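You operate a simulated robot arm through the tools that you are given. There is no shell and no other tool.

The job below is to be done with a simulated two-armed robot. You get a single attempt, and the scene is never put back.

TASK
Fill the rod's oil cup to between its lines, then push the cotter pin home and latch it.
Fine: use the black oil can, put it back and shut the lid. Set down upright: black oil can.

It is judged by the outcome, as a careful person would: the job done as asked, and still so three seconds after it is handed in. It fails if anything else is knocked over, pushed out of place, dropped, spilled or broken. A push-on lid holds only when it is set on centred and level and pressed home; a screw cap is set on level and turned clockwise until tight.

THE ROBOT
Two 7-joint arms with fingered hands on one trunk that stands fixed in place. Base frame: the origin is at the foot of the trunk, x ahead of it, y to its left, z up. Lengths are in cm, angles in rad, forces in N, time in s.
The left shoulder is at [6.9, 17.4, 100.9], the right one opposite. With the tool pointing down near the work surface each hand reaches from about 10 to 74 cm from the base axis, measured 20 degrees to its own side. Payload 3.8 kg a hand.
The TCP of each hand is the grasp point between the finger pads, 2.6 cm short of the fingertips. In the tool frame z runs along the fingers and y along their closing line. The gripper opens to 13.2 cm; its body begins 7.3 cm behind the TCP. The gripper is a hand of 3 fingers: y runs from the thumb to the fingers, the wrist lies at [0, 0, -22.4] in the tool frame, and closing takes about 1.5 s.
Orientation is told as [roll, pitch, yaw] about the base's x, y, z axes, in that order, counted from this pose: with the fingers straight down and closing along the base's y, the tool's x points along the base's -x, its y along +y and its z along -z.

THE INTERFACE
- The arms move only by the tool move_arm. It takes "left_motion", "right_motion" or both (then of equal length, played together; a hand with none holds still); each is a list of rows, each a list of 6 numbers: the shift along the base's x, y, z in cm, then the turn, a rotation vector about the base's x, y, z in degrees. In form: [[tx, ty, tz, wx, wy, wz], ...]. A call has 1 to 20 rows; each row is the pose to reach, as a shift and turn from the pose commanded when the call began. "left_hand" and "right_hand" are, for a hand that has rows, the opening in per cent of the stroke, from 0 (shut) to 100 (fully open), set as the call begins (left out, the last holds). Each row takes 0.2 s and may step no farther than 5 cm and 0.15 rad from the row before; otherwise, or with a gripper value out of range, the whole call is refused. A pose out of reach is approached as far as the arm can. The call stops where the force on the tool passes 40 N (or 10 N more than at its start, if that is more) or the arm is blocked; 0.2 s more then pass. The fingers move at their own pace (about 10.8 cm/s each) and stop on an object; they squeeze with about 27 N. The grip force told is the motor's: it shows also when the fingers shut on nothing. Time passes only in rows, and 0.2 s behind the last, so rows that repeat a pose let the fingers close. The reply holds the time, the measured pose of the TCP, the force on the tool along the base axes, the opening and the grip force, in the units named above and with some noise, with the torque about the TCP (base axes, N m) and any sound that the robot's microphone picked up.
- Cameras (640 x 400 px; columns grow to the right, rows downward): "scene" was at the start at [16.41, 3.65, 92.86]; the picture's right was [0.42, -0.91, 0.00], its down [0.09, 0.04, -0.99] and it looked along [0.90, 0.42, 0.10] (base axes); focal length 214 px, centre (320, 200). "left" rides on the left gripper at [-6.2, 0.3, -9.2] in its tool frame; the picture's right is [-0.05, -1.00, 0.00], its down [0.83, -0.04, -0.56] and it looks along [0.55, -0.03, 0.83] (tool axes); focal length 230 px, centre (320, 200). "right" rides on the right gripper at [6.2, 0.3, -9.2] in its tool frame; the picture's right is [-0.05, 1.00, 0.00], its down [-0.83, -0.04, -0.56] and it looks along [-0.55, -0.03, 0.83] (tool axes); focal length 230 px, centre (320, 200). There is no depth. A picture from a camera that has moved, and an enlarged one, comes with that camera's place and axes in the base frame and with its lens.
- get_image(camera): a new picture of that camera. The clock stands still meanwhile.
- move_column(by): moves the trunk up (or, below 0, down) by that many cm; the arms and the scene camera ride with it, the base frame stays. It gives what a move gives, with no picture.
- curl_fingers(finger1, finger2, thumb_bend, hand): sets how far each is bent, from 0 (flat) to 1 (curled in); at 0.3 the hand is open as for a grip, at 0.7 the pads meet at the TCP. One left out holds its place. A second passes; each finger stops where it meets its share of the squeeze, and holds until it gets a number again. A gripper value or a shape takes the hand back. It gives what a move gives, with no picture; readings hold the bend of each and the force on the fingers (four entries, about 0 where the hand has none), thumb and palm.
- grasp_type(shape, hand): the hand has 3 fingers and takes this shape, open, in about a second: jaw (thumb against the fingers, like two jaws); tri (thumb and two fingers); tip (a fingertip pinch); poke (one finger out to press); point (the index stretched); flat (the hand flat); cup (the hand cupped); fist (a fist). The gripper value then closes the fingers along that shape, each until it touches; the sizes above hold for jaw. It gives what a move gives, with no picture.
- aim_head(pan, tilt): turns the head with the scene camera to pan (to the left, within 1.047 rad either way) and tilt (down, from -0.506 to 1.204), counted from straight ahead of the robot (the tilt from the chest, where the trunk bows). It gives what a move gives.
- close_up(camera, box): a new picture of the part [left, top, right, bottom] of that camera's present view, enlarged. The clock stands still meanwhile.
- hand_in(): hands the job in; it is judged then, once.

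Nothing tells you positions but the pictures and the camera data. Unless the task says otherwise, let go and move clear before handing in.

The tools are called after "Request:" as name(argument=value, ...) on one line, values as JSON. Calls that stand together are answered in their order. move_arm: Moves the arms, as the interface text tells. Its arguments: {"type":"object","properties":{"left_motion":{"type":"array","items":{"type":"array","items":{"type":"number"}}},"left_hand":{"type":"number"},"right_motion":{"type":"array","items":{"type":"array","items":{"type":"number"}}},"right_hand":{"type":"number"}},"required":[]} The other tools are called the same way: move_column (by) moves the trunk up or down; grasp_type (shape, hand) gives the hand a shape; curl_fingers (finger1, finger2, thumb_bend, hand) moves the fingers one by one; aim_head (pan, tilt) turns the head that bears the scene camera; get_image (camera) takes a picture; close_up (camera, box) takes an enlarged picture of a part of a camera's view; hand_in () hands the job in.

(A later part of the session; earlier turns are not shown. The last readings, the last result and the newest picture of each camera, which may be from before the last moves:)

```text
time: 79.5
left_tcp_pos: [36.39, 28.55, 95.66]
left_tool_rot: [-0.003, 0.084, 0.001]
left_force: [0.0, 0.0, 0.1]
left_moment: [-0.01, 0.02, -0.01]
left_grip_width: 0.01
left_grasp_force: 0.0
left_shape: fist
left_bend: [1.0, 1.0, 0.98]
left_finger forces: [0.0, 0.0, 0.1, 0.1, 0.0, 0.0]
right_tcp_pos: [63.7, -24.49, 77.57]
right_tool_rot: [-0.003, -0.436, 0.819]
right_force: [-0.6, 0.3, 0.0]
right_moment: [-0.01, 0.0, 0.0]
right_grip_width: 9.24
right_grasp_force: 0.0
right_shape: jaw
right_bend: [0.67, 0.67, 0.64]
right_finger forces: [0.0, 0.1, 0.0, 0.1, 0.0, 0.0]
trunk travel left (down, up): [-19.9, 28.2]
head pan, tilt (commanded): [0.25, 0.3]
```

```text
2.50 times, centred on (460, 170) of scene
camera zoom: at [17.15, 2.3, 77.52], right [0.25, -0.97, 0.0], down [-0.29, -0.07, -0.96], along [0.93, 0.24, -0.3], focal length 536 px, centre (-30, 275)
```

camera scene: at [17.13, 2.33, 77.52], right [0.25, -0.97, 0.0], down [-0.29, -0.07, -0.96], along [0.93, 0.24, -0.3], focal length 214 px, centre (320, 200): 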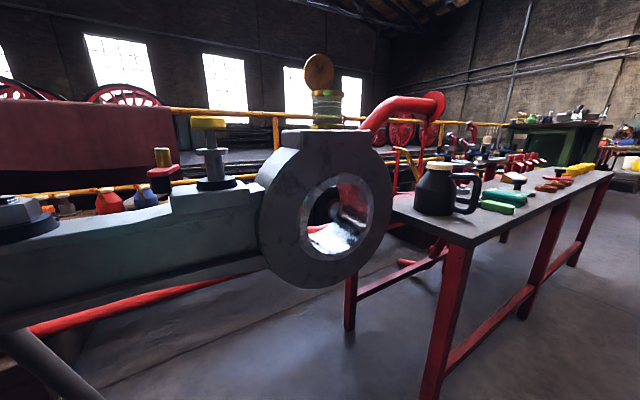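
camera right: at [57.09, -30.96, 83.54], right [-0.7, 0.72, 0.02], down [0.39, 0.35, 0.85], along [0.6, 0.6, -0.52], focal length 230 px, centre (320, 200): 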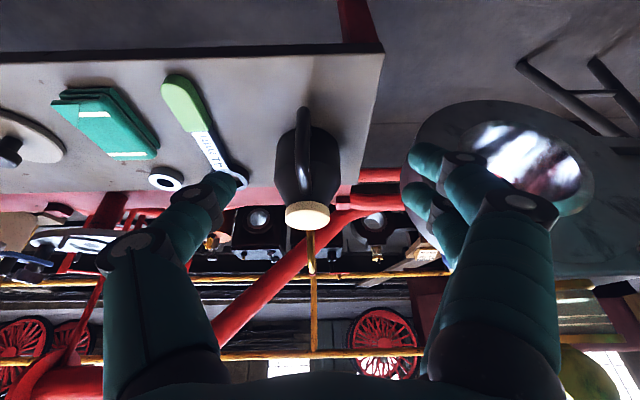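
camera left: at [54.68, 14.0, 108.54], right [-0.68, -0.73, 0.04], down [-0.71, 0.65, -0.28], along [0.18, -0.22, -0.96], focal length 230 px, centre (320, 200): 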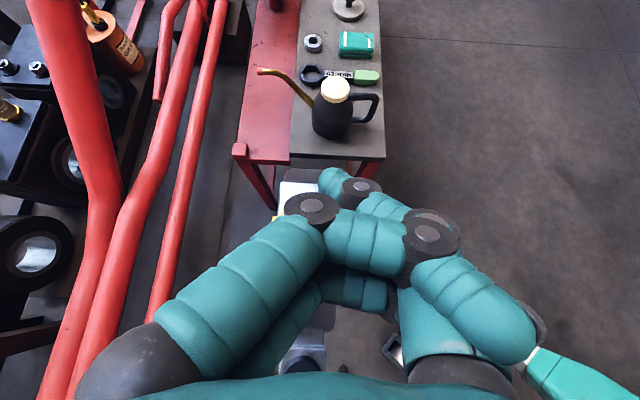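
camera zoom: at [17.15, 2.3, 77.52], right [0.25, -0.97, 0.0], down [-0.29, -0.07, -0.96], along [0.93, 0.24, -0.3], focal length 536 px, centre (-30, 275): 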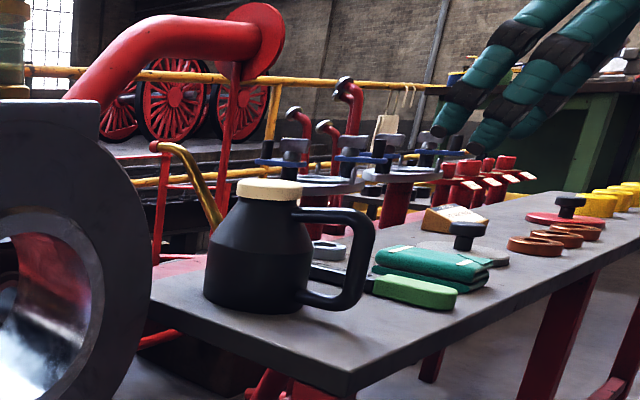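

The wrist camera now looks straight along the handle–spout plane. I zoom in on the handle to measure the offset.

Request:
close_up(camera="right", box=[240, 90, 380, 240])

```text
2.67 times, centred on (310, 165) of right
camera zoom: at [57.09, -30.96, 83.54], right [-0.7, 0.72, 0.02], down [0.39, 0.35, 0.85], along [0.6, 0.6, -0.52], focal length 614 px, centre (347, 293)
```

zoom: 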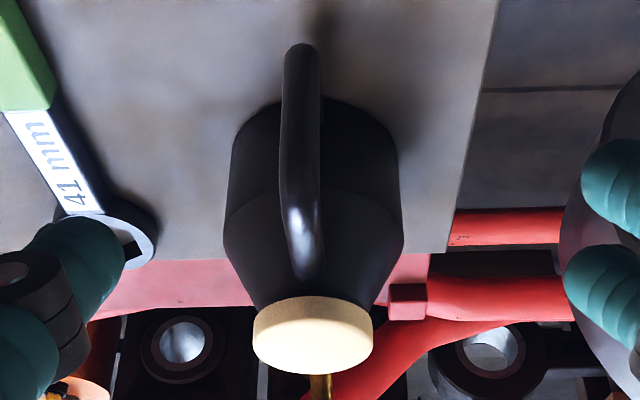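

The handle bar is about 1.9 cm to the right (+e) of my hand's centre plane. I shift accordingly to the pre-grasp point along the approach line.

Request:
move_arm(right_motion=[[1.8, -0.4, -2, 0, 0, 0], [3.3, 0.7, -4, 0, 0, 0], [4.7, 1.8, -5.9, 0, 0, 0]])

Request:
get_image(camera="right")

Request:
close_up(camera="scene", box=[380, 90, 540, 250])

```text
time: 80.3
left_tcp_pos: [36.36, 28.61, 95.5]
left_tool_rot: [-0.004, 0.082, 0.0]
left_force: [-0.2, -0.7, 0.5]
left_moment: [0.01, 0.0, 0.0]
left_grip_width: 0.0
left_grasp_force: 0.2
left_shape: fist
left_bend: [1.0, 1.0, 0.98]
left_finger forces: [0.0, 0.0, 0.0, 0.0, 0.0, 0.0]
right_tcp_pos: [68.57, -22.22, 71.49]
right_tool_rot: [-0.001, -0.436, 0.818]
right_force: [-0.6, -0.5, 0.0]
right_moment: [-0.03, 0.01, 0.02]
right_grip_width: 9.27
right_grasp_force: 0.1
right_shape: jaw
right_bend: [0.67, 0.67, 0.64]
right_finger forces: [0.0, 0.1, 0.0, 0.0, 0.0, 0.1]
trunk travel left (down, up): [-19.9, 28.2]
head pan, tilt (commanded): [0.25, 0.3]
```

```text
taken
camera right: at [62.0, -28.91, 77.43], right [-0.7, 0.72, 0.02], down [0.38, 0.35, 0.85], along [0.6, 0.6, -0.52], focal length 230 px, centre (320, 200)
```

right: 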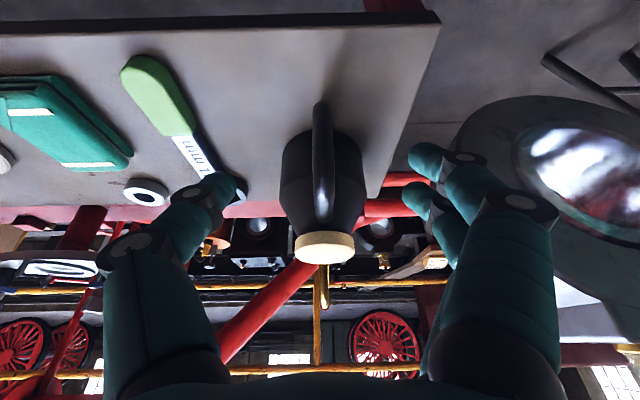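

```text
2.50 times, centred on (460, 170) of scene
camera zoom: at [17.14, 2.3, 77.52], right [0.25, -0.97, 0.0], down [-0.29, -0.07, -0.96], along [0.93, 0.24, -0.3], focal length 536 px, centre (-30, 275)
```

zoom: 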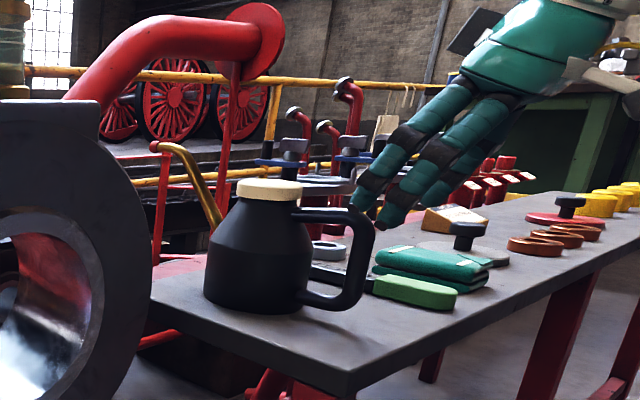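

The handle bar is centred between thumb and fingers. I descend along it so the fingers straddle the bar.

Request:
move_arm(right_motion=[[0.6, 0.65, -2.4, 0, 0, 0], [1.2, 1.3, -4.8, 0, 0, 0], [1.7, 1.8, -6.8, 0, 0, 0], [2.1, 2.2, -8.4, 0, 0, 0]])

Request:
get_image(camera="right")

Request:
close_up(camera="scene", box=[380, 90, 540, 250])

```text
time: 81.3
left_tcp_pos: [36.41, 28.48, 95.58]
left_tool_rot: [-0.004, 0.085, 0.0]
left_force: [0.0, 0.3, 0.0]
left_moment: [0.01, -0.02, 0.01]
left_grip_width: 0.01
left_grasp_force: 0.0
left_shape: fist
left_bend: [1.0, 1.0, 0.98]
left_finger forces: [0.0, 0.0, 0.0, 0.1, 0.1, 0.1]
right_tcp_pos: [70.62, -19.73, 62.91]
right_tool_rot: [-0.001, -0.438, 0.818]
right_force: [-0.3, -0.6, 0.8]
right_moment: [0.0, 0.0, 0.0]
right_grip_width: 9.25
right_grasp_force: 0.2
right_shape: jaw
right_bend: [0.67, 0.67, 0.64]
right_finger forces: [0.0, 0.1, 0.0, 0.0, 0.0, 0.0]
trunk travel left (down, up): [-19.9, 28.2]
head pan, tilt (commanded): [0.25, 0.3]
```

```text
taken
camera right: at [63.94, -26.39, 68.95], right [-0.7, 0.72, 0.02], down [0.39, 0.35, 0.85], along [0.6, 0.6, -0.52], focal length 230 px, centre (320, 200)
```

right: 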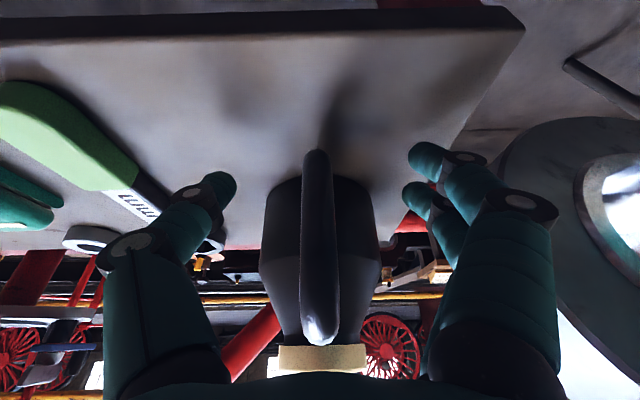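

```text
2.50 times, centred on (460, 170) of scene
camera zoom: at [17.13, 2.31, 77.52], right [0.25, -0.97, 0.0], down [-0.29, -0.07, -0.96], along [0.93, 0.24, -0.3], focal length 536 px, centre (-30, 275)
```

zoom: 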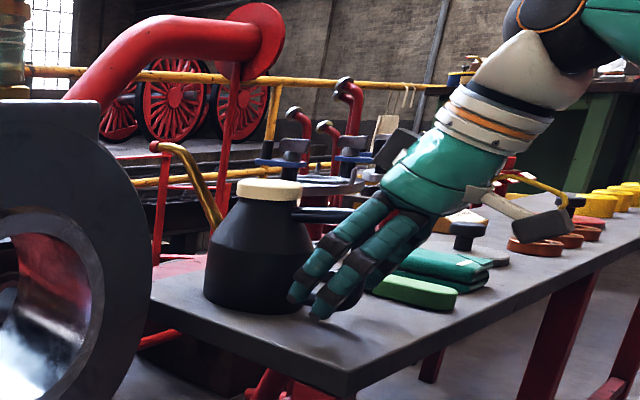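

The fingers straddle the handle bar, centred. I close the hand on it.

Request:
move_arm(right_motion=[[0, 0, 0, 0, 0, 0], [0, 0, 0, 0, 0, 0], [0, 0, 0, 0, 0, 0], [0, 0, 0, 0, 0, 0], [0, 0, 0, 0, 0, 0], [0, 0, 0, 0, 0, 0], [0, 0, 0, 0, 0, 0], [0, 0, 0, 0, 0, 0]], right_hand=0)

Request:
get_image(camera="right")

Request:
close_up(camera="scene", box=[380, 90, 540, 250])

```text
time: 83.1
left_tcp_pos: [36.48, 28.71, 95.44]
left_tool_rot: [-0.005, 0.083, 0.001]
left_force: [-0.2, 0.0, -0.2]
left_moment: [0.03, 0.0, 0.0]
left_grip_width: 0.02
left_grasp_force: 0.0
left_shape: fist
left_bend: [1.0, 1.0, 0.97]
left_finger forces: [0.0, 0.0, 0.0, 0.0, 0.0, 0.0]
right_tcp_pos: [70.57, -19.71, 63.05]
right_tool_rot: [0.001, -0.435, 0.818]
right_force: [0.5, 0.4, -0.9]
right_moment: [0.04, 0.06, -0.08]
right_grip_width: 0.11
right_grasp_force: 27.1
right_shape: jaw
right_bend: [0.71, 0.65, 0.7]
right_finger forces: [14.1, 0.0, 0.1, 0.1, 20.5, 0.0]
trunk travel left (down, up): [-19.9, 28.2]
head pan, tilt (commanded): [0.25, 0.3]
```

```text
taken
camera right: at [63.96, -26.4, 68.99], right [-0.7, 0.72, 0.02], down [0.39, 0.35, 0.85], along [0.6, 0.6, -0.52], focal length 230 px, centre (320, 200)
```

right: 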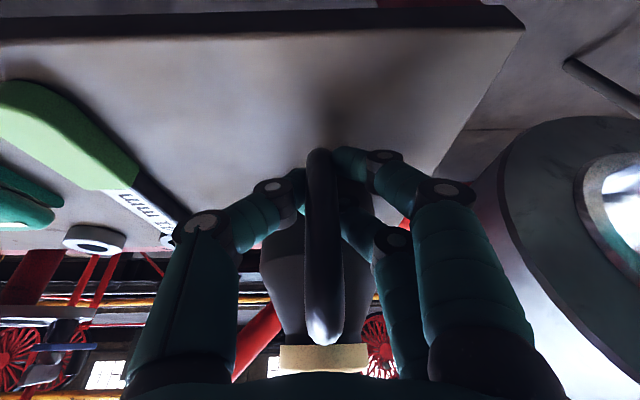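

```text
2.50 times, centred on (460, 170) of scene
camera zoom: at [17.14, 2.31, 77.52], right [0.25, -0.97, 0.0], down [-0.29, -0.07, -0.96], along [0.93, 0.24, -0.3], focal length 536 px, centre (-30, 275)
```

zoom: 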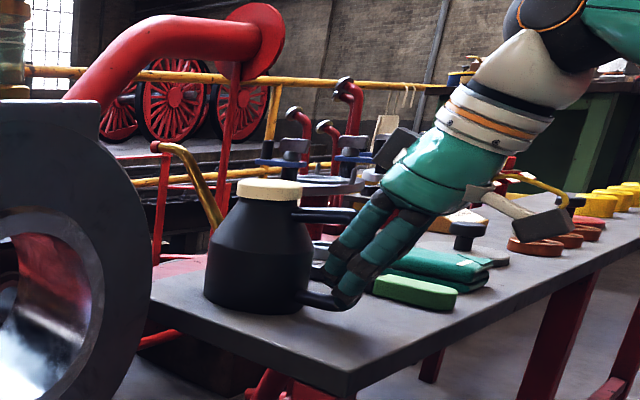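

Only one finger and the thumb hold the bar; the second finger is in front of it. I reopen, move the hand back about 0.9 cm so the bar seats between both fingers, and close again.

Request:
move_arm(right_motion=[[0, 0, 0, 0, 0, 0], [0, 0, 0, 0, 0, 0], [0, 0, 0, 0, 0, 0], [-0.4, -0.4, 0, 0, 0, 0], [-0.65, -0.65, 0, 0, 0, 0]], right_hand=50)

Request:
move_arm(right_motion=[[0, 0, 0, 0, 0, 0], [0, 0, 0, 0, 0, 0], [0, 0, 0, 0, 0, 0], [0, 0, 0, 0, 0, 0], [0, 0, 0, 0, 0, 0], [0, 0, 0, 0, 0, 0], [0, 0, 0, 0, 0, 0]], right_hand=0)

Request:
get_image(camera="right")

Request:
close_up(camera="scene", box=[380, 90, 540, 250])

```text
time: 84.3
left_tcp_pos: [36.47, 28.51, 95.6]
left_tool_rot: [-0.004, 0.083, 0.0]
left_force: [-0.3, 0.0, 0.1]
left_moment: [0.0, 0.0, -0.01]
left_grip_width: 0.01
left_grasp_force: 0.0
left_shape: fist
left_bend: [1.0, 1.0, 0.98]
left_finger forces: [0.0, 0.0, 0.0, 0.1, 0.0, 0.0]
right_tcp_pos: [70.0, -20.56, 62.88]
right_tool_rot: [0.0, -0.436, 0.82]
right_force: [-0.4, -0.3, -0.5]
right_moment: [0.0, 0.0, 0.0]
right_grip_width: 6.54
right_grasp_force: 0.0
right_shape: jaw
right_bend: [0.73, 0.73, 0.7]
right_finger forces: [0.1, 0.1, 0.0, 0.0, 0.0, 0.0]
trunk travel left (down, up): [-19.9, 28.2]
head pan, tilt (commanded): [0.25, 0.3]
```

```text
time: 85.9
left_tcp_pos: [36.43, 28.69, 95.64]
left_tool_rot: [-0.003, 0.084, 0.001]
left_force: [0.1, 0.1, 0.7]
left_moment: [-0.01, -0.01, -0.04]
left_grip_width: 0.01
left_grasp_force: 0.1
left_shape: fist
left_bend: [1.0, 1.0, 0.98]
left_finger forces: [0.0, 0.1, 0.0, 0.0, 0.0, 0.1]
right_tcp_pos: [70.0, -20.41, 62.92]
right_tool_rot: [0.0, -0.436, 0.818]
right_force: [-1.0, 0.0, 0.1]
right_moment: [-0.04, 0.06, 0.0]
right_grip_width: 0.46
right_grasp_force: 26.7
right_shape: jaw
right_bend: [0.71, 0.71, 0.7]
right_finger forces: [12.6, 11.4, 0.0, 0.0, 23.9, 0.1]
trunk travel left (down, up): [-19.9, 28.2]
head pan, tilt (commanded): [0.25, 0.3]
```

```text
taken
camera right: at [63.3, -27.14, 68.92], right [-0.7, 0.72, 0.02], down [0.39, 0.35, 0.85], along [0.6, 0.6, -0.52], focal length 230 px, centre (320, 200)
```

right: 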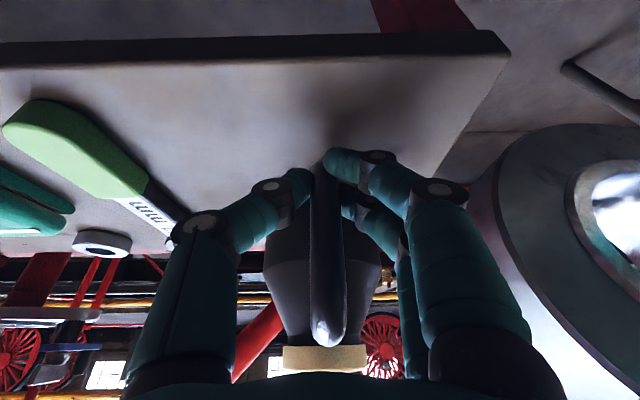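

```text
2.50 times, centred on (460, 170) of scene
camera zoom: at [17.14, 2.3, 77.52], right [0.25, -0.97, 0.0], down [-0.29, -0.07, -0.96], along [0.93, 0.24, -0.3], focal length 536 px, centre (-30, 275)
```

zoom: 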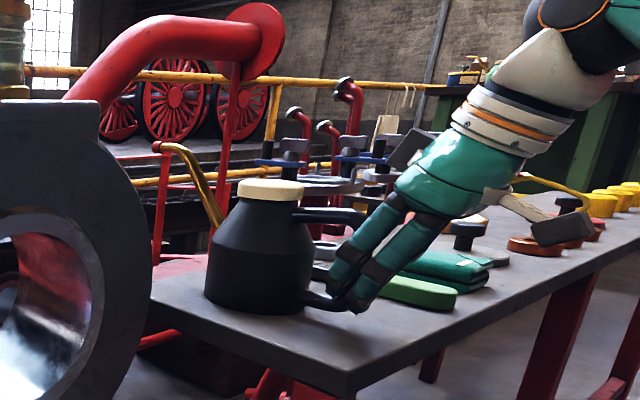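

Now both fingers and the thumb hold the bar (12.6/11.4/23.9 N). I do a small test lift of 1.5 cm to see whether the can droops.

Request:
move_arm(right_motion=[[0, 0, 0.4, 0, 0, 0], [0, 0, 0.8, 0, 0, 0], [0, 0, 1.2, 0, 0, 0], [0, 0, 1.5, 0, 0, 0], [0, 0, 1.5, 0, 0, 0], [0, 0, 1.5, 0, 0, 0]])

Request:
close_up(camera="scene", box=[380, 90, 540, 250])

```text
time: 87.3
left_tcp_pos: [36.47, 28.48, 95.46]
left_tool_rot: [-0.003, 0.084, 0.0]
left_force: [0.8, 0.2, 0.3]
left_moment: [0.01, 0.01, 0.0]
left_grip_width: 0.0
left_grasp_force: 0.1
left_shape: fist
left_bend: [1.0, 1.0, 0.98]
left_finger forces: [0.1, 0.1, 0.1, 0.0, 0.1, 0.0]
right_tcp_pos: [69.85, -20.66, 64.46]
right_tool_rot: [0.0, -0.438, 0.817]
right_force: [0.3, 0.0, -1.8]
right_moment: [-0.14, 0.13, -0.01]
right_grip_width: 0.52
right_grasp_force: 27.1
right_shape: jaw
right_bend: [0.71, 0.7, 0.7]
right_finger forces: [15.9, 13.6, 0.1, 0.0, 24.6, 0.0]
trunk travel left (down, up): [-19.9, 28.2]
head pan, tilt (commanded): [0.25, 0.3]
```

```text
2.50 times, centred on (460, 170) of scene
camera zoom: at [17.14, 2.3, 77.52], right [0.25, -0.97, 0.0], down [-0.29, -0.07, -0.96], along [0.93, 0.24, -0.3], focal length 536 px, centre (-30, 275)
```

zoom: 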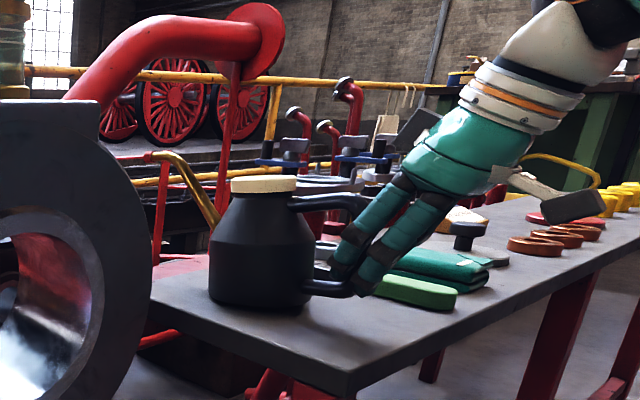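

The can has tipped slightly with its front edge perhaps still on the bench. I lift another 1.5 cm and look again.

Request:
move_arm(right_motion=[[0, 0, 0.5, 0, 0, 0], [0, 0, 1.0, 0, 0, 0], [0, 0, 1.5, 0, 0, 0], [0, 0, 1.5, 0, 0, 0], [0, 0, 1.5, 0, 0, 0]])

Request:
close_up(camera="scene", box=[380, 90, 540, 250])

Request:
get_image(camera="right")

```text
time: 88.5
left_tcp_pos: [36.5, 28.53, 95.58]
left_tool_rot: [-0.003, 0.084, 0.0]
left_force: [-0.4, 1.2, 0.1]
left_moment: [-0.01, 0.0, 0.02]
left_grip_width: 0.0
left_grasp_force: 0.0
left_shape: fist
left_bend: [1.0, 1.0, 0.98]
left_finger forces: [0.0, 0.0, 0.0, 0.0, 0.2, 0.1]
right_tcp_pos: [69.92, -20.43, 66.1]
right_tool_rot: [0.002, -0.437, 0.818]
right_force: [0.6, -1.0, -4.0]
right_moment: [-0.23, 0.25, 0.02]
right_grip_width: 0.47
right_grasp_force: 27.0
right_shape: jaw
right_bend: [0.71, 0.69, 0.7]
right_finger forces: [21.2, 16.4, 0.1, 0.0, 25.4, 0.0]
trunk travel left (down, up): [-19.9, 28.2]
head pan, tilt (commanded): [0.25, 0.3]
```

```text
2.50 times, centred on (460, 170) of scene
camera zoom: at [17.15, 2.3, 77.52], right [0.25, -0.97, 0.0], down [-0.29, -0.07, -0.96], along [0.93, 0.24, -0.3], focal length 536 px, centre (-30, 275)
```

zoom: 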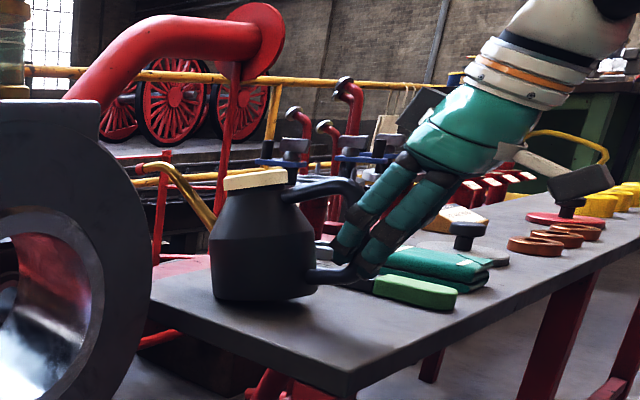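

```text
taken
camera right: at [63.14, -27.14, 72.06], right [-0.7, 0.72, 0.02], down [0.39, 0.35, 0.85], along [0.6, 0.6, -0.52], focal length 230 px, centre (320, 200)
```

right: 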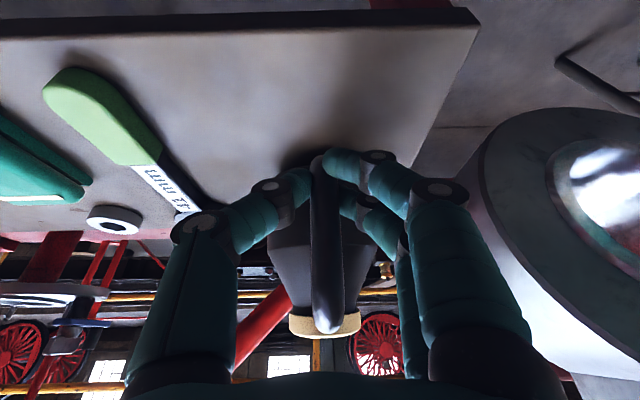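

The can pivots slightly in the pinch (about 12° so far); force and torque readings suggest it weighs roughly 4–5 N and is nearly lifted. I raise another 1.5 cm to see whether the droop stabilises.

Request:
move_arm(right_motion=[[0, 0, 0.5, 0, 0, 0], [0, 0, 1.0, 0, 0, 0], [0, 0, 1.5, 0, 0, 0], [0, 0, 1.5, 0, 0, 0], [0, 0, 1.5, 0, 0, 0]])

Request:
close_up(camera="scene", box=[380, 90, 540, 250])

```text
time: 89.7
left_tcp_pos: [36.44, 28.57, 95.54]
left_tool_rot: [-0.005, 0.082, -0.001]
left_force: [0.0, 0.8, 0.1]
left_moment: [0.03, 0.02, -0.02]
left_grip_width: 0.0
left_grasp_force: 0.0
left_shape: fist
left_bend: [1.0, 1.0, 0.98]
left_finger forces: [0.0, 0.1, 0.1, 0.0, 0.1, 0.0]
right_tcp_pos: [69.89, -20.51, 67.69]
right_tool_rot: [0.001, -0.435, 0.819]
right_force: [-0.5, 0.6, -4.4]
right_moment: [-0.32, 0.32, -0.02]
right_grip_width: 0.46
right_grasp_force: 26.8
right_shape: jaw
right_bend: [0.71, 0.69, 0.7]
right_finger forces: [22.0, 17.3, 0.2, 0.0, 25.3, 0.0]
trunk travel left (down, up): [-19.9, 28.2]
head pan, tilt (commanded): [0.25, 0.3]
```

```text
2.50 times, centred on (460, 170) of scene
camera zoom: at [17.15, 2.3, 77.52], right [0.25, -0.97, 0.0], down [-0.29, -0.07, -0.96], along [0.93, 0.24, -0.3], focal length 536 px, centre (-30, 275)
```

zoom: 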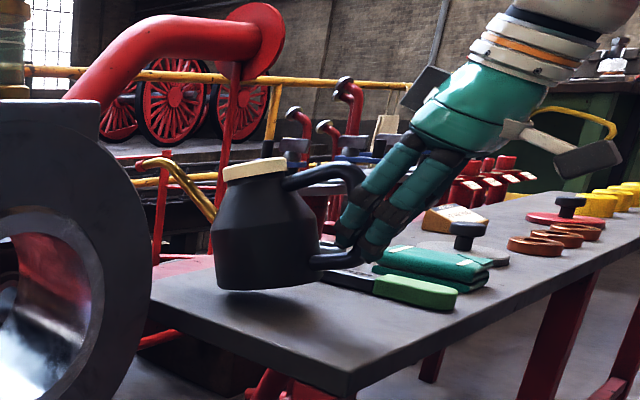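

The can is fully off the bench with a stable ~12° droop (4.4 N load). The grip holds. I raise it smoothly well above the bench and check.

Request:
move_arm(right_motion=[[0, 0, 1, 0, 0, 0], [0, 0, 2.5, 0, 0, 0], [0, 0, 4, 0, 0, 0], [-0.5, 0, 6, 0, 0, 0], [-1, 0, 8, 0, 0, 0], [-2, 0, 10, 0, 0, 0], [-3, 0, 12, 0, 0, 0], [-4, 0, 14, 0, 0, 0], [-5, 0, 16, 0, 0, 0], [-6, 0, 17.5, 0, 0, 0], [-6.5, 0, 18, 0, 0, 0]])

Request:
get_image(camera="scene")

Request:
get_image(camera="right")

```text
time: 92.1
left_tcp_pos: [36.48, 28.5, 95.65]
left_tool_rot: [-0.003, 0.083, 0.0]
left_force: [-0.3, 0.4, -0.2]
left_moment: [0.03, 0.01, 0.0]
left_grip_width: 0.01
left_grasp_force: 0.1
left_shape: fist
left_bend: [1.0, 1.0, 0.98]
left_finger forces: [0.0, 0.0, 0.0, 0.0, 0.1, 0.1]
right_tcp_pos: [63.41, -20.68, 85.75]
right_tool_rot: [0.001, -0.435, 0.819]
right_force: [-0.9, -0.8, -4.0]
right_moment: [-0.25, 0.26, 0.03]
right_grip_width: 0.46
right_grasp_force: 27.3
right_shape: jaw
right_bend: [0.71, 0.68, 0.7]
right_finger forces: [22.9, 18.4, 0.0, 0.0, 25.3, 0.0]
trunk travel left (down, up): [-19.9, 28.2]
head pan, tilt (commanded): [0.25, 0.3]
```

```text
taken
camera scene: at [17.15, 2.3, 77.52], right [0.25, -0.97, 0.0], down [-0.29, -0.07, -0.96], along [0.93, 0.24, -0.3], focal length 214 px, centre (320, 200)
```

scene: 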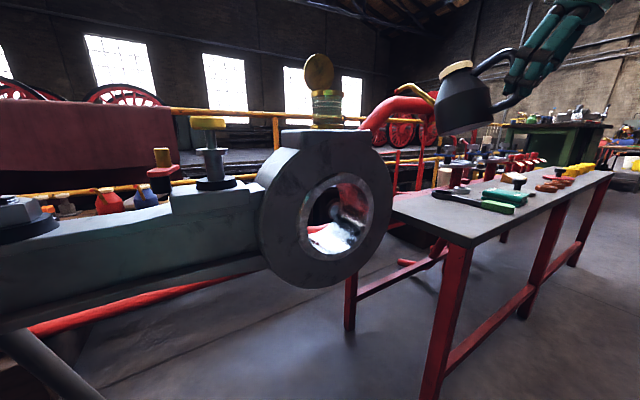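

```text
taken
camera right: at [56.71, -27.33, 91.7], right [-0.7, 0.72, 0.02], down [0.39, 0.35, 0.85], along [0.6, 0.6, -0.52], focal length 230 px, centre (320, 200)
```

right: 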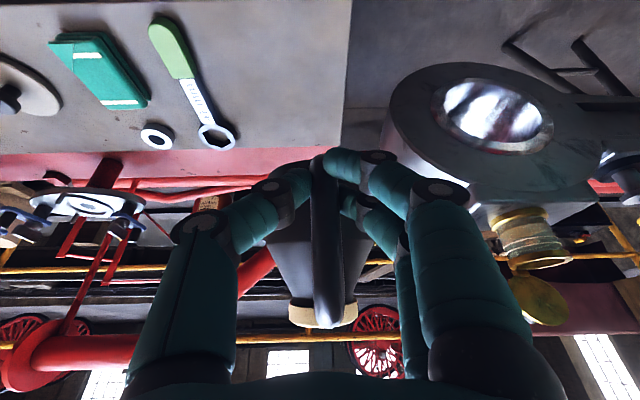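

The can is up and clear, drooping about 16° in the grip. I tilt the hand back to level it and move gently toward the robot, away from the bench.

Request:
move_arm(right_motion=[[-1, 0, 0.2, 1.1, -1.0, 0], [-2.3, 0.1, 0.5, 2.2, -2.1, 0], [-3.8, 0.2, 0.9, 3.3, -3.1, 0], [-5.3, 0.3, 1.3, 4.4, -4.1, 0], [-6.8, 0.4, 1.7, 5.5, -5.1, 0], [-8.2, 0.5, 2, 6.6, -6.2, 0], [-9, 0.6, 2.2, 7.7, -7.2, 0], [-9.4, 0.6, 2.2, 8.8, -8.2, 0]])

Request:
get_image(camera="right")

Request:
get_image(camera="scene")

```text
time: 93.9
left_tcp_pos: [36.44, 28.65, 95.51]
left_tool_rot: [-0.004, 0.085, 0.0]
left_force: [-0.1, -0.4, -1.1]
left_moment: [0.0, -0.03, 0.0]
left_grip_width: 0.0
left_grasp_force: 0.1
left_shape: fist
left_bend: [1.0, 1.0, 0.97]
left_finger forces: [0.0, 0.0, 0.1, 0.0, 0.0, 0.1]
right_tcp_pos: [53.94, -19.93, 87.87]
right_tool_rot: [0.001, -0.648, 0.817]
right_force: [-0.4, -0.3, -2.7]
right_moment: [-0.3, 0.29, 0.01]
right_grip_width: 0.47
right_grasp_force: 26.8
right_shape: jaw
right_bend: [0.71, 0.68, 0.7]
right_finger forces: [22.8, 18.6, 0.1, 0.2, 25.3, 0.0]
trunk travel left (down, up): [-19.9, 28.2]
head pan, tilt (commanded): [0.25, 0.3]
```

```text
taken
camera right: at [46.65, -27.29, 91.71], right [-0.7, 0.71, 0.03], down [0.26, 0.21, 0.94], along [0.67, 0.67, -0.33], focal length 230 px, centre (320, 200)
```

right: 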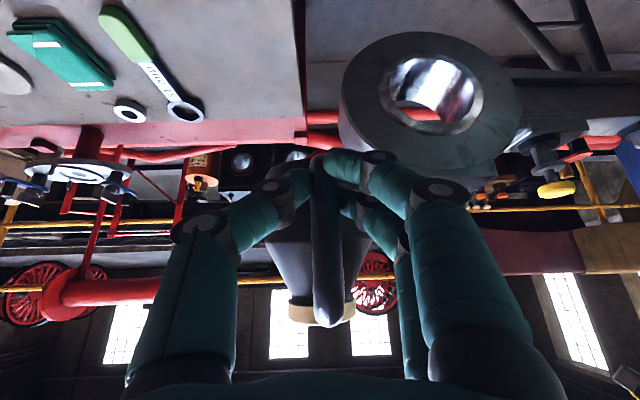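

```text
taken
camera scene: at [17.14, 2.3, 77.52], right [0.25, -0.97, 0.0], down [-0.29, -0.07, -0.96], along [0.93, 0.24, -0.3], focal length 214 px, centre (320, 200)
```

scene: 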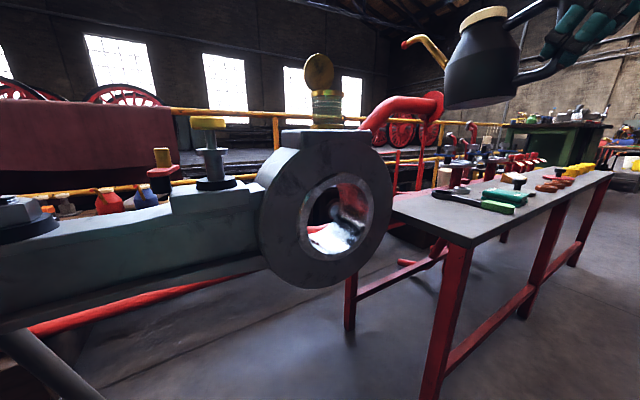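

The can is nearly level now, spout tip near (71, -3, 95). I swing it gently to a stand-off just short of the cup, with the spout pointing at the cup opening.

Request:
move_arm(right_motion=[[-0.8, 0.5, 0, 0, 0, 1], [-2, 1.3, 0, 0, 0, 2.6], [-3.4, 2.2, 0, 0, 0, 4.5], [-4.8, 3.2, 0, 0, 0, 6.5], [-6.2, 4.1, -0.2, 0, 0, 8.5], [-7.6, 5, -0.5, 0, 0, 10.5], [-8.8, 5.8, -0.8, 0, 0, 12.2], [-9.7, 6.4, -1, 0, 0, 13.3], [-10.2, 6.8, -1, 0, 0, 14]])

Request:
get_image(camera="scene")

Request:
get_image(camera="right")

```text
time: 95.9
left_tcp_pos: [36.46, 28.63, 95.6]
left_tool_rot: [-0.004, 0.083, 0.0]
left_force: [0.3, 0.3, 0.7]
left_moment: [-0.04, -0.01, -0.01]
left_grip_width: 0.0
left_grasp_force: 0.0
left_shape: fist
left_bend: [1.0, 1.0, 0.97]
left_finger forces: [0.0, 0.0, 0.1, 0.0, 0.1, 0.1]
right_tcp_pos: [43.78, -13.25, 86.76]
right_tool_rot: [0.0, -0.647, 1.063]
right_force: [0.1, 0.4, -4.2]
right_moment: [-0.32, 0.23, 0.0]
right_grip_width: 0.47
right_grasp_force: 27.0
right_shape: jaw
right_bend: [0.71, 0.68, 0.7]
right_finger forces: [22.6, 19.2, 0.0, 0.0, 25.4, 0.1]
trunk travel left (down, up): [-19.9, 28.2]
head pan, tilt (commanded): [0.25, 0.3]
```

```text
taken
camera scene: at [17.14, 2.31, 77.52], right [0.25, -0.97, 0.0], down [-0.29, -0.07, -0.96], along [0.93, 0.24, -0.3], focal length 214 px, centre (320, 200)
```

scene: 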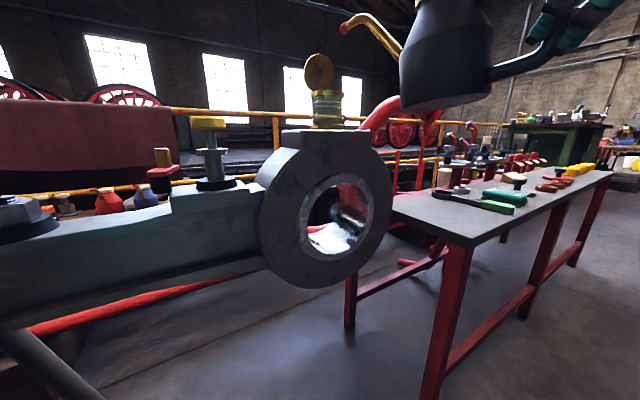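

```text
taken
camera right: at [38.5, -22.17, 90.64], right [-0.85, 0.52, 0.03], down [0.2, 0.27, 0.94], along [0.48, 0.81, -0.33], focal length 230 px, centre (320, 200)
```

right: 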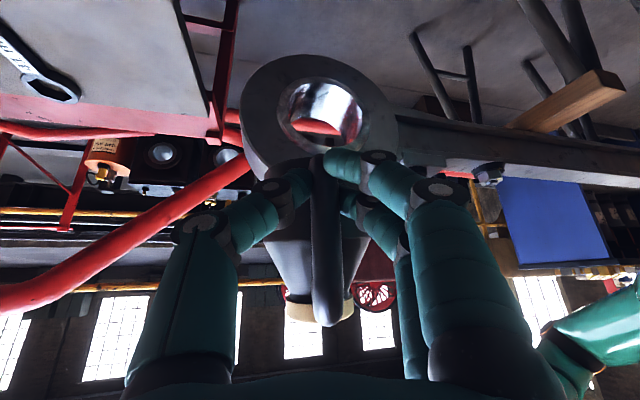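

The stand-off matches my estimate (tip near (56.4, 8, 93.5)). For an overhead check of the spout over the cup, I bring the left wrist camera to look down at the cup from the left, keeping that fist well clear.

Request:
move_arm(left_motion=[[1.4, -1, 0.6, -2, -4.7, -4.2], [2.8, -2, 1.2, -3.9, -9.5, -8.4], [4.2, -3, 1.8, -5.9, -14.2, -12.6], [5.6, -4, 2.4, -7.8, -18.9, -16.8], [7, -5, 3, -9.8, -23.7, -21], [8.4, -6, 3.6, -11.8, -28.4, -25.2], [9.8, -7, 4.2, -13.7, -33.1, -29.4], [11.2, -8, 4.8, -15.7, -37.8, -33.6], [12.4, -8.8, 5.4, -17.6, -42.6, -37.8], [13.6, -9.6, 6, -19.6, -47.3, -42]])

Request:
get_image(camera="left")

Request:
aim_head(pan=0.25, tilt=0.1)

Request:
get_image(camera="scene")

```text
time: 98.1
left_tcp_pos: [50.38, 18.98, 101.73]
left_tool_rot: [-0.004, -0.791, -0.786]
left_force: [-0.7, 0.1, -0.2]
left_moment: [0.02, 0.03, 0.01]
left_grip_width: 0.01
left_grasp_force: 0.1
left_shape: fist
left_bend: [1.0, 1.0, 0.97]
left_finger forces: [0.0, 0.1, 0.0, 0.1, 0.1, 0.0]
right_tcp_pos: [43.9, -13.39, 86.73]
right_tool_rot: [0.001, -0.647, 1.062]
right_force: [0.6, -0.5, -4.0]
right_moment: [-0.33, 0.25, -0.01]
right_grip_width: 0.45
right_grasp_force: 26.4
right_shape: jaw
right_bend: [0.71, 0.68, 0.7]
right_finger forces: [23.0, 19.5, 0.0, 0.0, 25.5, 0.1]
trunk travel left (down, up): [-19.9, 28.2]
head pan, tilt (commanded): [0.25, 0.3]
```

```text
taken
camera left: at [48.9, 20.75, 112.77], right [-0.68, -0.73, 0.04], down [-0.72, 0.66, -0.2], along [0.12, -0.16, -0.98], focal length 230 px, centre (320, 200)
```

left: 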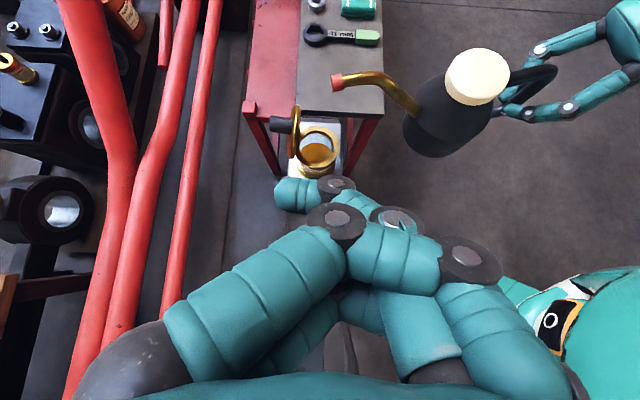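

```text
time: 98.9
left_tcp_pos: [50.1, 18.91, 101.79]
left_tool_rot: [-0.006, -0.786, -0.782]
left_force: [-0.1, -0.3, 0.0]
left_moment: [0.01, 0.01, 0.0]
left_grip_width: 0.01
left_grasp_force: 0.1
left_shape: fist
left_bend: [1.0, 1.0, 0.97]
left_finger forces: [0.0, 0.1, 0.1, 0.1, 0.0, 0.1]
right_tcp_pos: [43.79, -13.28, 86.8]
right_tool_rot: [0.0, -0.647, 1.061]
right_force: [-0.2, 1.1, -4.2]
right_moment: [-0.37, 0.23, 0.0]
right_grip_width: 0.45
right_grasp_force: 27.6
right_shape: jaw
right_bend: [0.71, 0.68, 0.7]
right_finger forces: [23.0, 19.5, 0.0, 0.0, 25.3, 0.0]
trunk travel left (down, up): [-19.9, 28.2]
head pan, tilt (commanded): [0.25, 0.099]
```

```text
taken
camera scene: at [17.02, 2.27, 79.38], right [0.25, -0.97, 0.0], down [-0.1, -0.02, -0.99], along [0.96, 0.25, -0.1], focal length 214 px, centre (320, 200)
```

scene: 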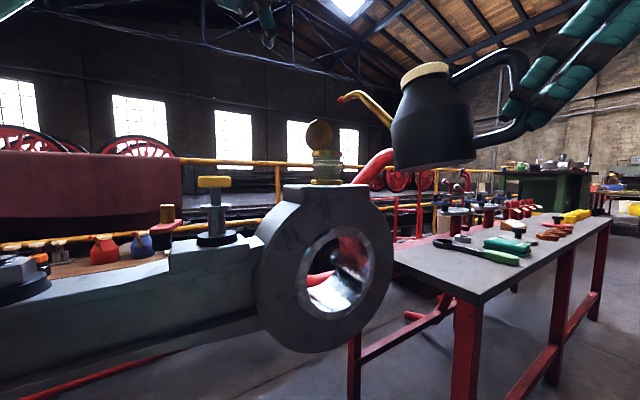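

Both views agree: spout tip at about (58.2, 8.8, 94.3), cup opening at (57.8, 11.6). I bring the tip over the opening at about 3 cm height with a mild 17° tilt, and check both views.

Request:
move_arm(right_motion=[[-0.2, 0.3, -0.4, -1.4, 0.9, 0], [-0.4, 0.7, -0.9, -2.8, 1.8, 0], [-0.6, 1.0, -1.4, -4.2, 2.7, 0], [-0.85, 1.4, -1.9, -5.6, 3.7, 0], [-1.0, 1.65, -2.3, -7, 4.6, 0], [-1.15, 1.84, -2.6, -8.4, 5.5, 0]])

Request:
get_image(camera="left")

Request:
get_image(camera="scene")

```text
time: 100.3
left_tcp_pos: [50.19, 19.11, 101.84]
left_tool_rot: [-0.007, -0.789, -0.785]
left_force: [-0.6, 0.6, 0.8]
left_moment: [-0.02, -0.01, 0.01]
left_grip_width: 0.02
left_grasp_force: 0.0
left_shape: fist
left_bend: [1.0, 1.0, 0.97]
left_finger forces: [0.0, 0.0, 0.0, 0.0, 0.0, 0.0]
right_tcp_pos: [42.72, -11.43, 84.15]
right_tool_rot: [0.015, -0.471, 1.053]
right_force: [0.1, 0.1, -3.9]
right_moment: [-0.32, 0.19, 0.03]
right_grip_width: 0.47
right_grasp_force: 27.1
right_shape: jaw
right_bend: [0.71, 0.68, 0.7]
right_finger forces: [22.8, 19.4, 0.0, 0.1, 25.3, 0.0]
trunk travel left (down, up): [-19.9, 28.2]
head pan, tilt (commanded): [0.25, 0.099]
```

```text
taken
camera left: at [48.87, 20.75, 112.77], right [-0.68, -0.73, 0.04], down [-0.72, 0.66, -0.2], along [0.12, -0.16, -0.98], focal length 230 px, centre (320, 200)
```

left: 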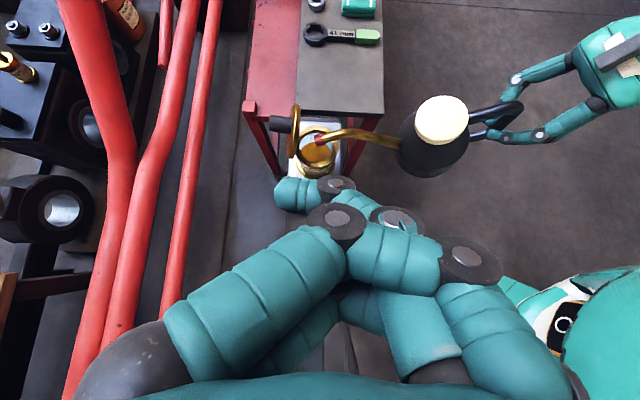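

```text
taken
camera scene: at [17.01, 2.27, 79.39], right [0.25, -0.97, 0.0], down [-0.1, -0.02, -0.99], along [0.96, 0.25, -0.1], focal length 214 px, centre (320, 200)
```

scene: 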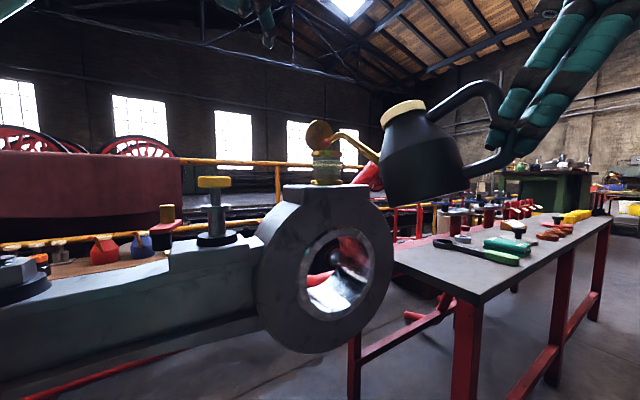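

The spout tip is now over the opening. I zoom in on both views for clearance and to see the oil lines.

Request:
close_up(camera="left", box=[260, 80, 400, 190])

Request:
close_up(camera="scene", box=[290, 105, 390, 195])

```text
3.64 times, centred on (330, 135) of left
camera zoom: at [48.87, 20.75, 112.77], right [-0.68, -0.73, 0.04], down [-0.72, 0.66, -0.2], along [0.12, -0.16, -0.98], focal length 837 px, centre (284, 436)
```

zoom: 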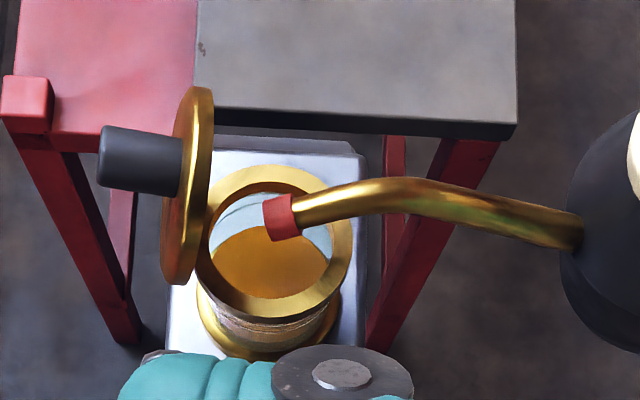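

```text
4.44 times, centred on (340, 150) of scene
camera zoom: at [17.01, 2.27, 79.39], right [0.25, -0.97, 0.0], down [-0.1, -0.02, -0.99], along [0.96, 0.25, -0.1], focal length 953 px, centre (231, 422)
```

zoom: 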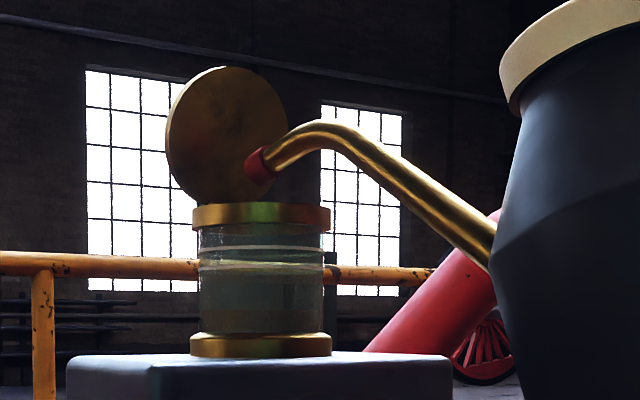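

Aligned: tip about 1.5–2 cm above the opening, centred. I take a tight close-up of the glass for the level reference.

Request:
close_up(camera="scene", box=[306, 148, 350, 184])

```text
11.11 times, centred on (328, 166) of scene
camera zoom: at [17.01, 2.27, 79.39], right [0.25, -0.97, 0.0], down [-0.1, -0.02, -0.99], along [0.96, 0.25, -0.1], focal length 2383 px, centre (231, 578)
```

zoom: 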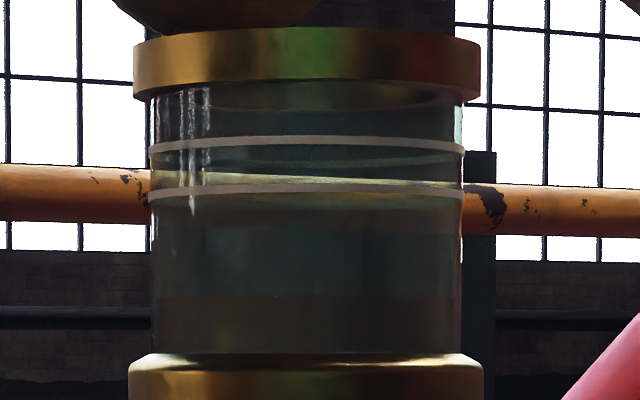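

The oil surface sits about 107 px below the lower ring in this view (target ≈130 px rise, roughly 2.2 cm). I start tilting in small steps with the tip held in place, first to ~27°.

Request:
move_arm(right_motion=[[-0.03, -0.04, 0.8, -1.4, 0.9, 0], [-0.06, -0.08, 1.6, -2.8, 1.8, 0], [-0.08, -0.12, 2.4, -4.2, 2.75, 0], [-0.07, -0.1, 3.2, -5.6, 3.7, 0], [-0.05, -0.09, 4, -7, 4.6, 0], [-0.04, -0.07, 4.8, -8.4, 5.5, 0]])

Request:
close_up(camera="scene", box=[290, 105, 390, 195])

Request:
close_up(camera="left", box=[260, 80, 400, 190])

```text
time: 101.7
left_tcp_pos: [50.21, 18.92, 101.72]
left_tool_rot: [-0.007, -0.788, -0.783]
left_force: [-0.3, 0.1, -0.3]
left_moment: [0.04, 0.0, 0.01]
left_grip_width: 0.01
left_grasp_force: 0.0
left_shape: fist
left_bend: [1.0, 1.0, 0.97]
left_finger forces: [0.0, 0.0, 0.0, 0.0, 0.1, 0.0]
right_tcp_pos: [42.66, -11.36, 88.98]
right_tool_rot: [0.026, -0.296, 1.051]
right_force: [-0.6, 0.8, -4.4]
right_moment: [-0.29, 0.21, 0.02]
right_grip_width: 0.48
right_grasp_force: 26.9
right_shape: jaw
right_bend: [0.71, 0.68, 0.7]
right_finger forces: [22.4, 19.6, 0.0, 0.1, 25.5, 0.0]
trunk travel left (down, up): [-19.9, 28.2]
head pan, tilt (commanded): [0.25, 0.099]
```

```text
4.44 times, centred on (340, 150) of scene
camera zoom: at [17.01, 2.28, 79.39], right [0.25, -0.97, 0.0], down [-0.1, -0.02, -0.99], along [0.96, 0.25, -0.1], focal length 953 px, centre (231, 422)
```

zoom: 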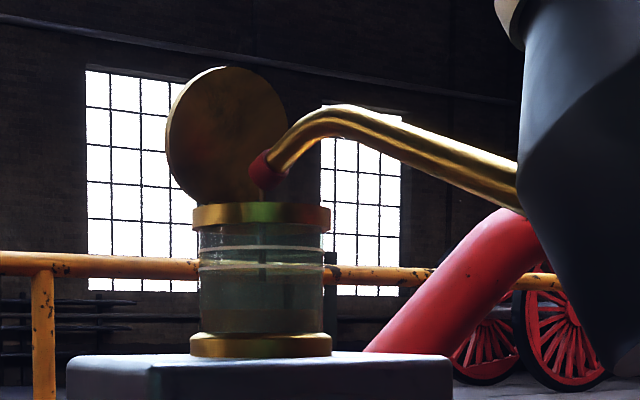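

```text
3.64 times, centred on (330, 135) of left
camera zoom: at [48.86, 20.76, 112.77], right [-0.68, -0.73, 0.04], down [-0.72, 0.66, -0.2], along [0.12, -0.16, -0.98], focal length 837 px, centre (284, 436)
```

zoom: 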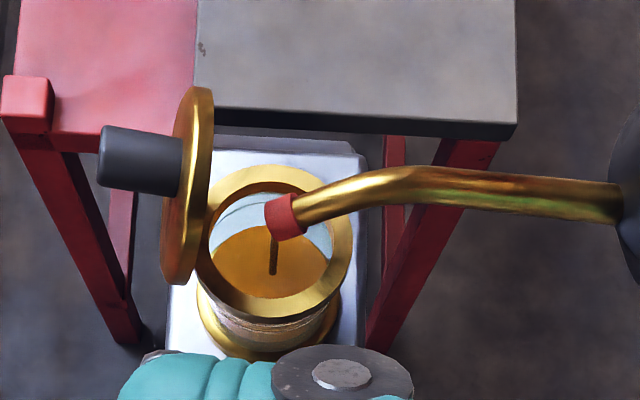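

Oil is already running in a thin stream into the cup. Time only passes with moves, so I check the level right now.

Request:
close_up(camera="scene", box=[306, 148, 350, 184])

```text
11.11 times, centred on (328, 166) of scene
camera zoom: at [17.01, 2.28, 79.39], right [0.25, -0.97, 0.0], down [-0.1, -0.02, -0.99], along [0.96, 0.25, -0.1], focal length 2383 px, centre (231, 578)
```

zoom: 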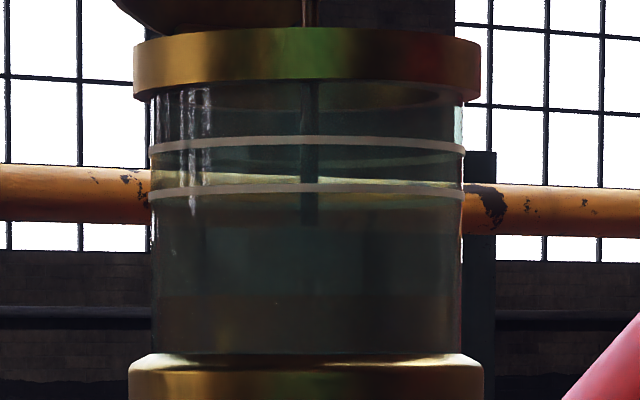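

The stream is thin and the level has barely changed yet (surface near z≈80; rings at about 81.75 and 82.5). I set the head so its camera is level with the rings for accurate reading.

Request:
aim_head(pan=0.25, tilt=-0.2)

Request:
get_image(camera="scene")

```text
time: 102.5
left_tcp_pos: [50.2, 18.86, 101.8]
left_tool_rot: [-0.003, -0.787, -0.784]
left_force: [0.1, -0.2, 0.5]
left_moment: [-0.03, -0.01, -0.01]
left_grip_width: 0.0
left_grasp_force: 0.0
left_shape: fist
left_bend: [1.0, 1.0, 0.97]
left_finger forces: [0.0, 0.0, 0.0, 0.0, 0.0, 0.1]
right_tcp_pos: [42.67, -11.44, 88.97]
right_tool_rot: [0.027, -0.297, 1.051]
right_force: [-0.5, -0.7, -4.7]
right_moment: [-0.28, 0.18, 0.0]
right_grip_width: 0.45
right_grasp_force: 26.6
right_shape: jaw
right_bend: [0.71, 0.68, 0.7]
right_finger forces: [22.2, 19.5, 0.0, 0.0, 25.5, 0.1]
trunk travel left (down, up): [-19.9, 28.2]
head pan, tilt (commanded): [0.25, -0.201]
```

```text
taken
camera scene: at [16.16, 2.05, 82.03], right [0.25, -0.97, 0.0], down [0.19, 0.05, -0.98], along [0.95, 0.24, 0.2], focal length 214 px, centre (320, 200)
```

scene: 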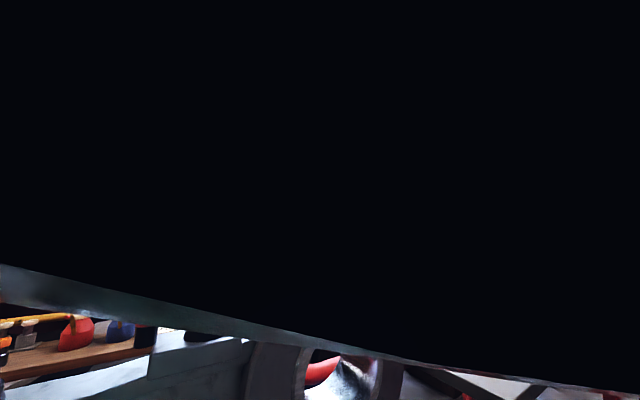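

The robot's own body blocks that view; I return the head to the earlier angle and read the level there.

Request:
aim_head(pan=0.25, tilt=0.1)

Request:
close_up(camera="scene", box=[306, 148, 350, 184])

Request:
close_up(camera="left", box=[290, 110, 350, 170])

```text
time: 103.3
left_tcp_pos: [50.15, 18.91, 101.75]
left_tool_rot: [-0.004, -0.788, -0.785]
left_force: [0.7, 0.5, -0.4]
left_moment: [0.0, 0.04, -0.01]
left_grip_width: 0.0
left_grasp_force: 0.0
left_shape: fist
left_bend: [1.0, 1.0, 0.97]
left_finger forces: [0.1, 0.0, 0.0, 0.0, 0.1, 0.1]
right_tcp_pos: [42.73, -11.41, 89.04]
right_tool_rot: [0.026, -0.297, 1.052]
right_force: [-0.2, 0.0, -3.7]
right_moment: [-0.31, 0.2, 0.0]
right_grip_width: 0.46
right_grasp_force: 27.3
right_shape: jaw
right_bend: [0.71, 0.68, 0.7]
right_finger forces: [22.2, 19.5, 0.1, 0.1, 25.5, 0.0]
trunk travel left (down, up): [-19.9, 28.2]
head pan, tilt (commanded): [0.25, 0.099]
```

```text
11.11 times, centred on (328, 166) of scene
camera zoom: at [17.01, 2.27, 79.39], right [0.25, -0.97, 0.0], down [-0.1, -0.02, -1.0], along [0.96, 0.25, -0.1], focal length 2383 px, centre (231, 578)
```

zoom: 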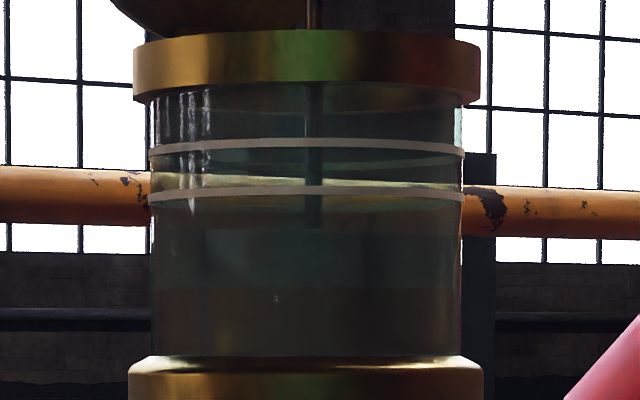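

```text
6.67 times, centred on (320, 140) of left
camera zoom: at [48.86, 20.75, 112.77], right [-0.68, -0.73, 0.04], down [-0.72, 0.66, -0.2], along [0.12, -0.16, -0.98], focal length 1534 px, centre (320, 600)
```

zoom: 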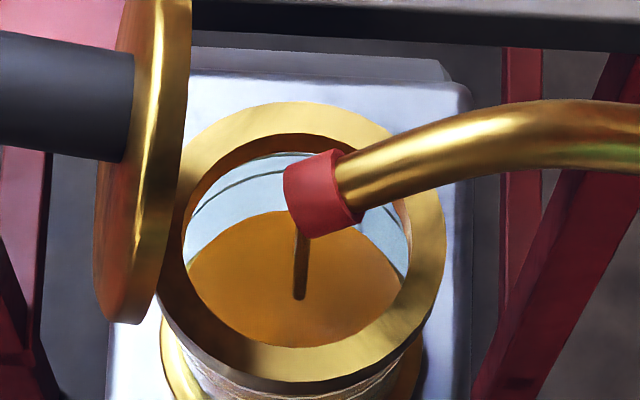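

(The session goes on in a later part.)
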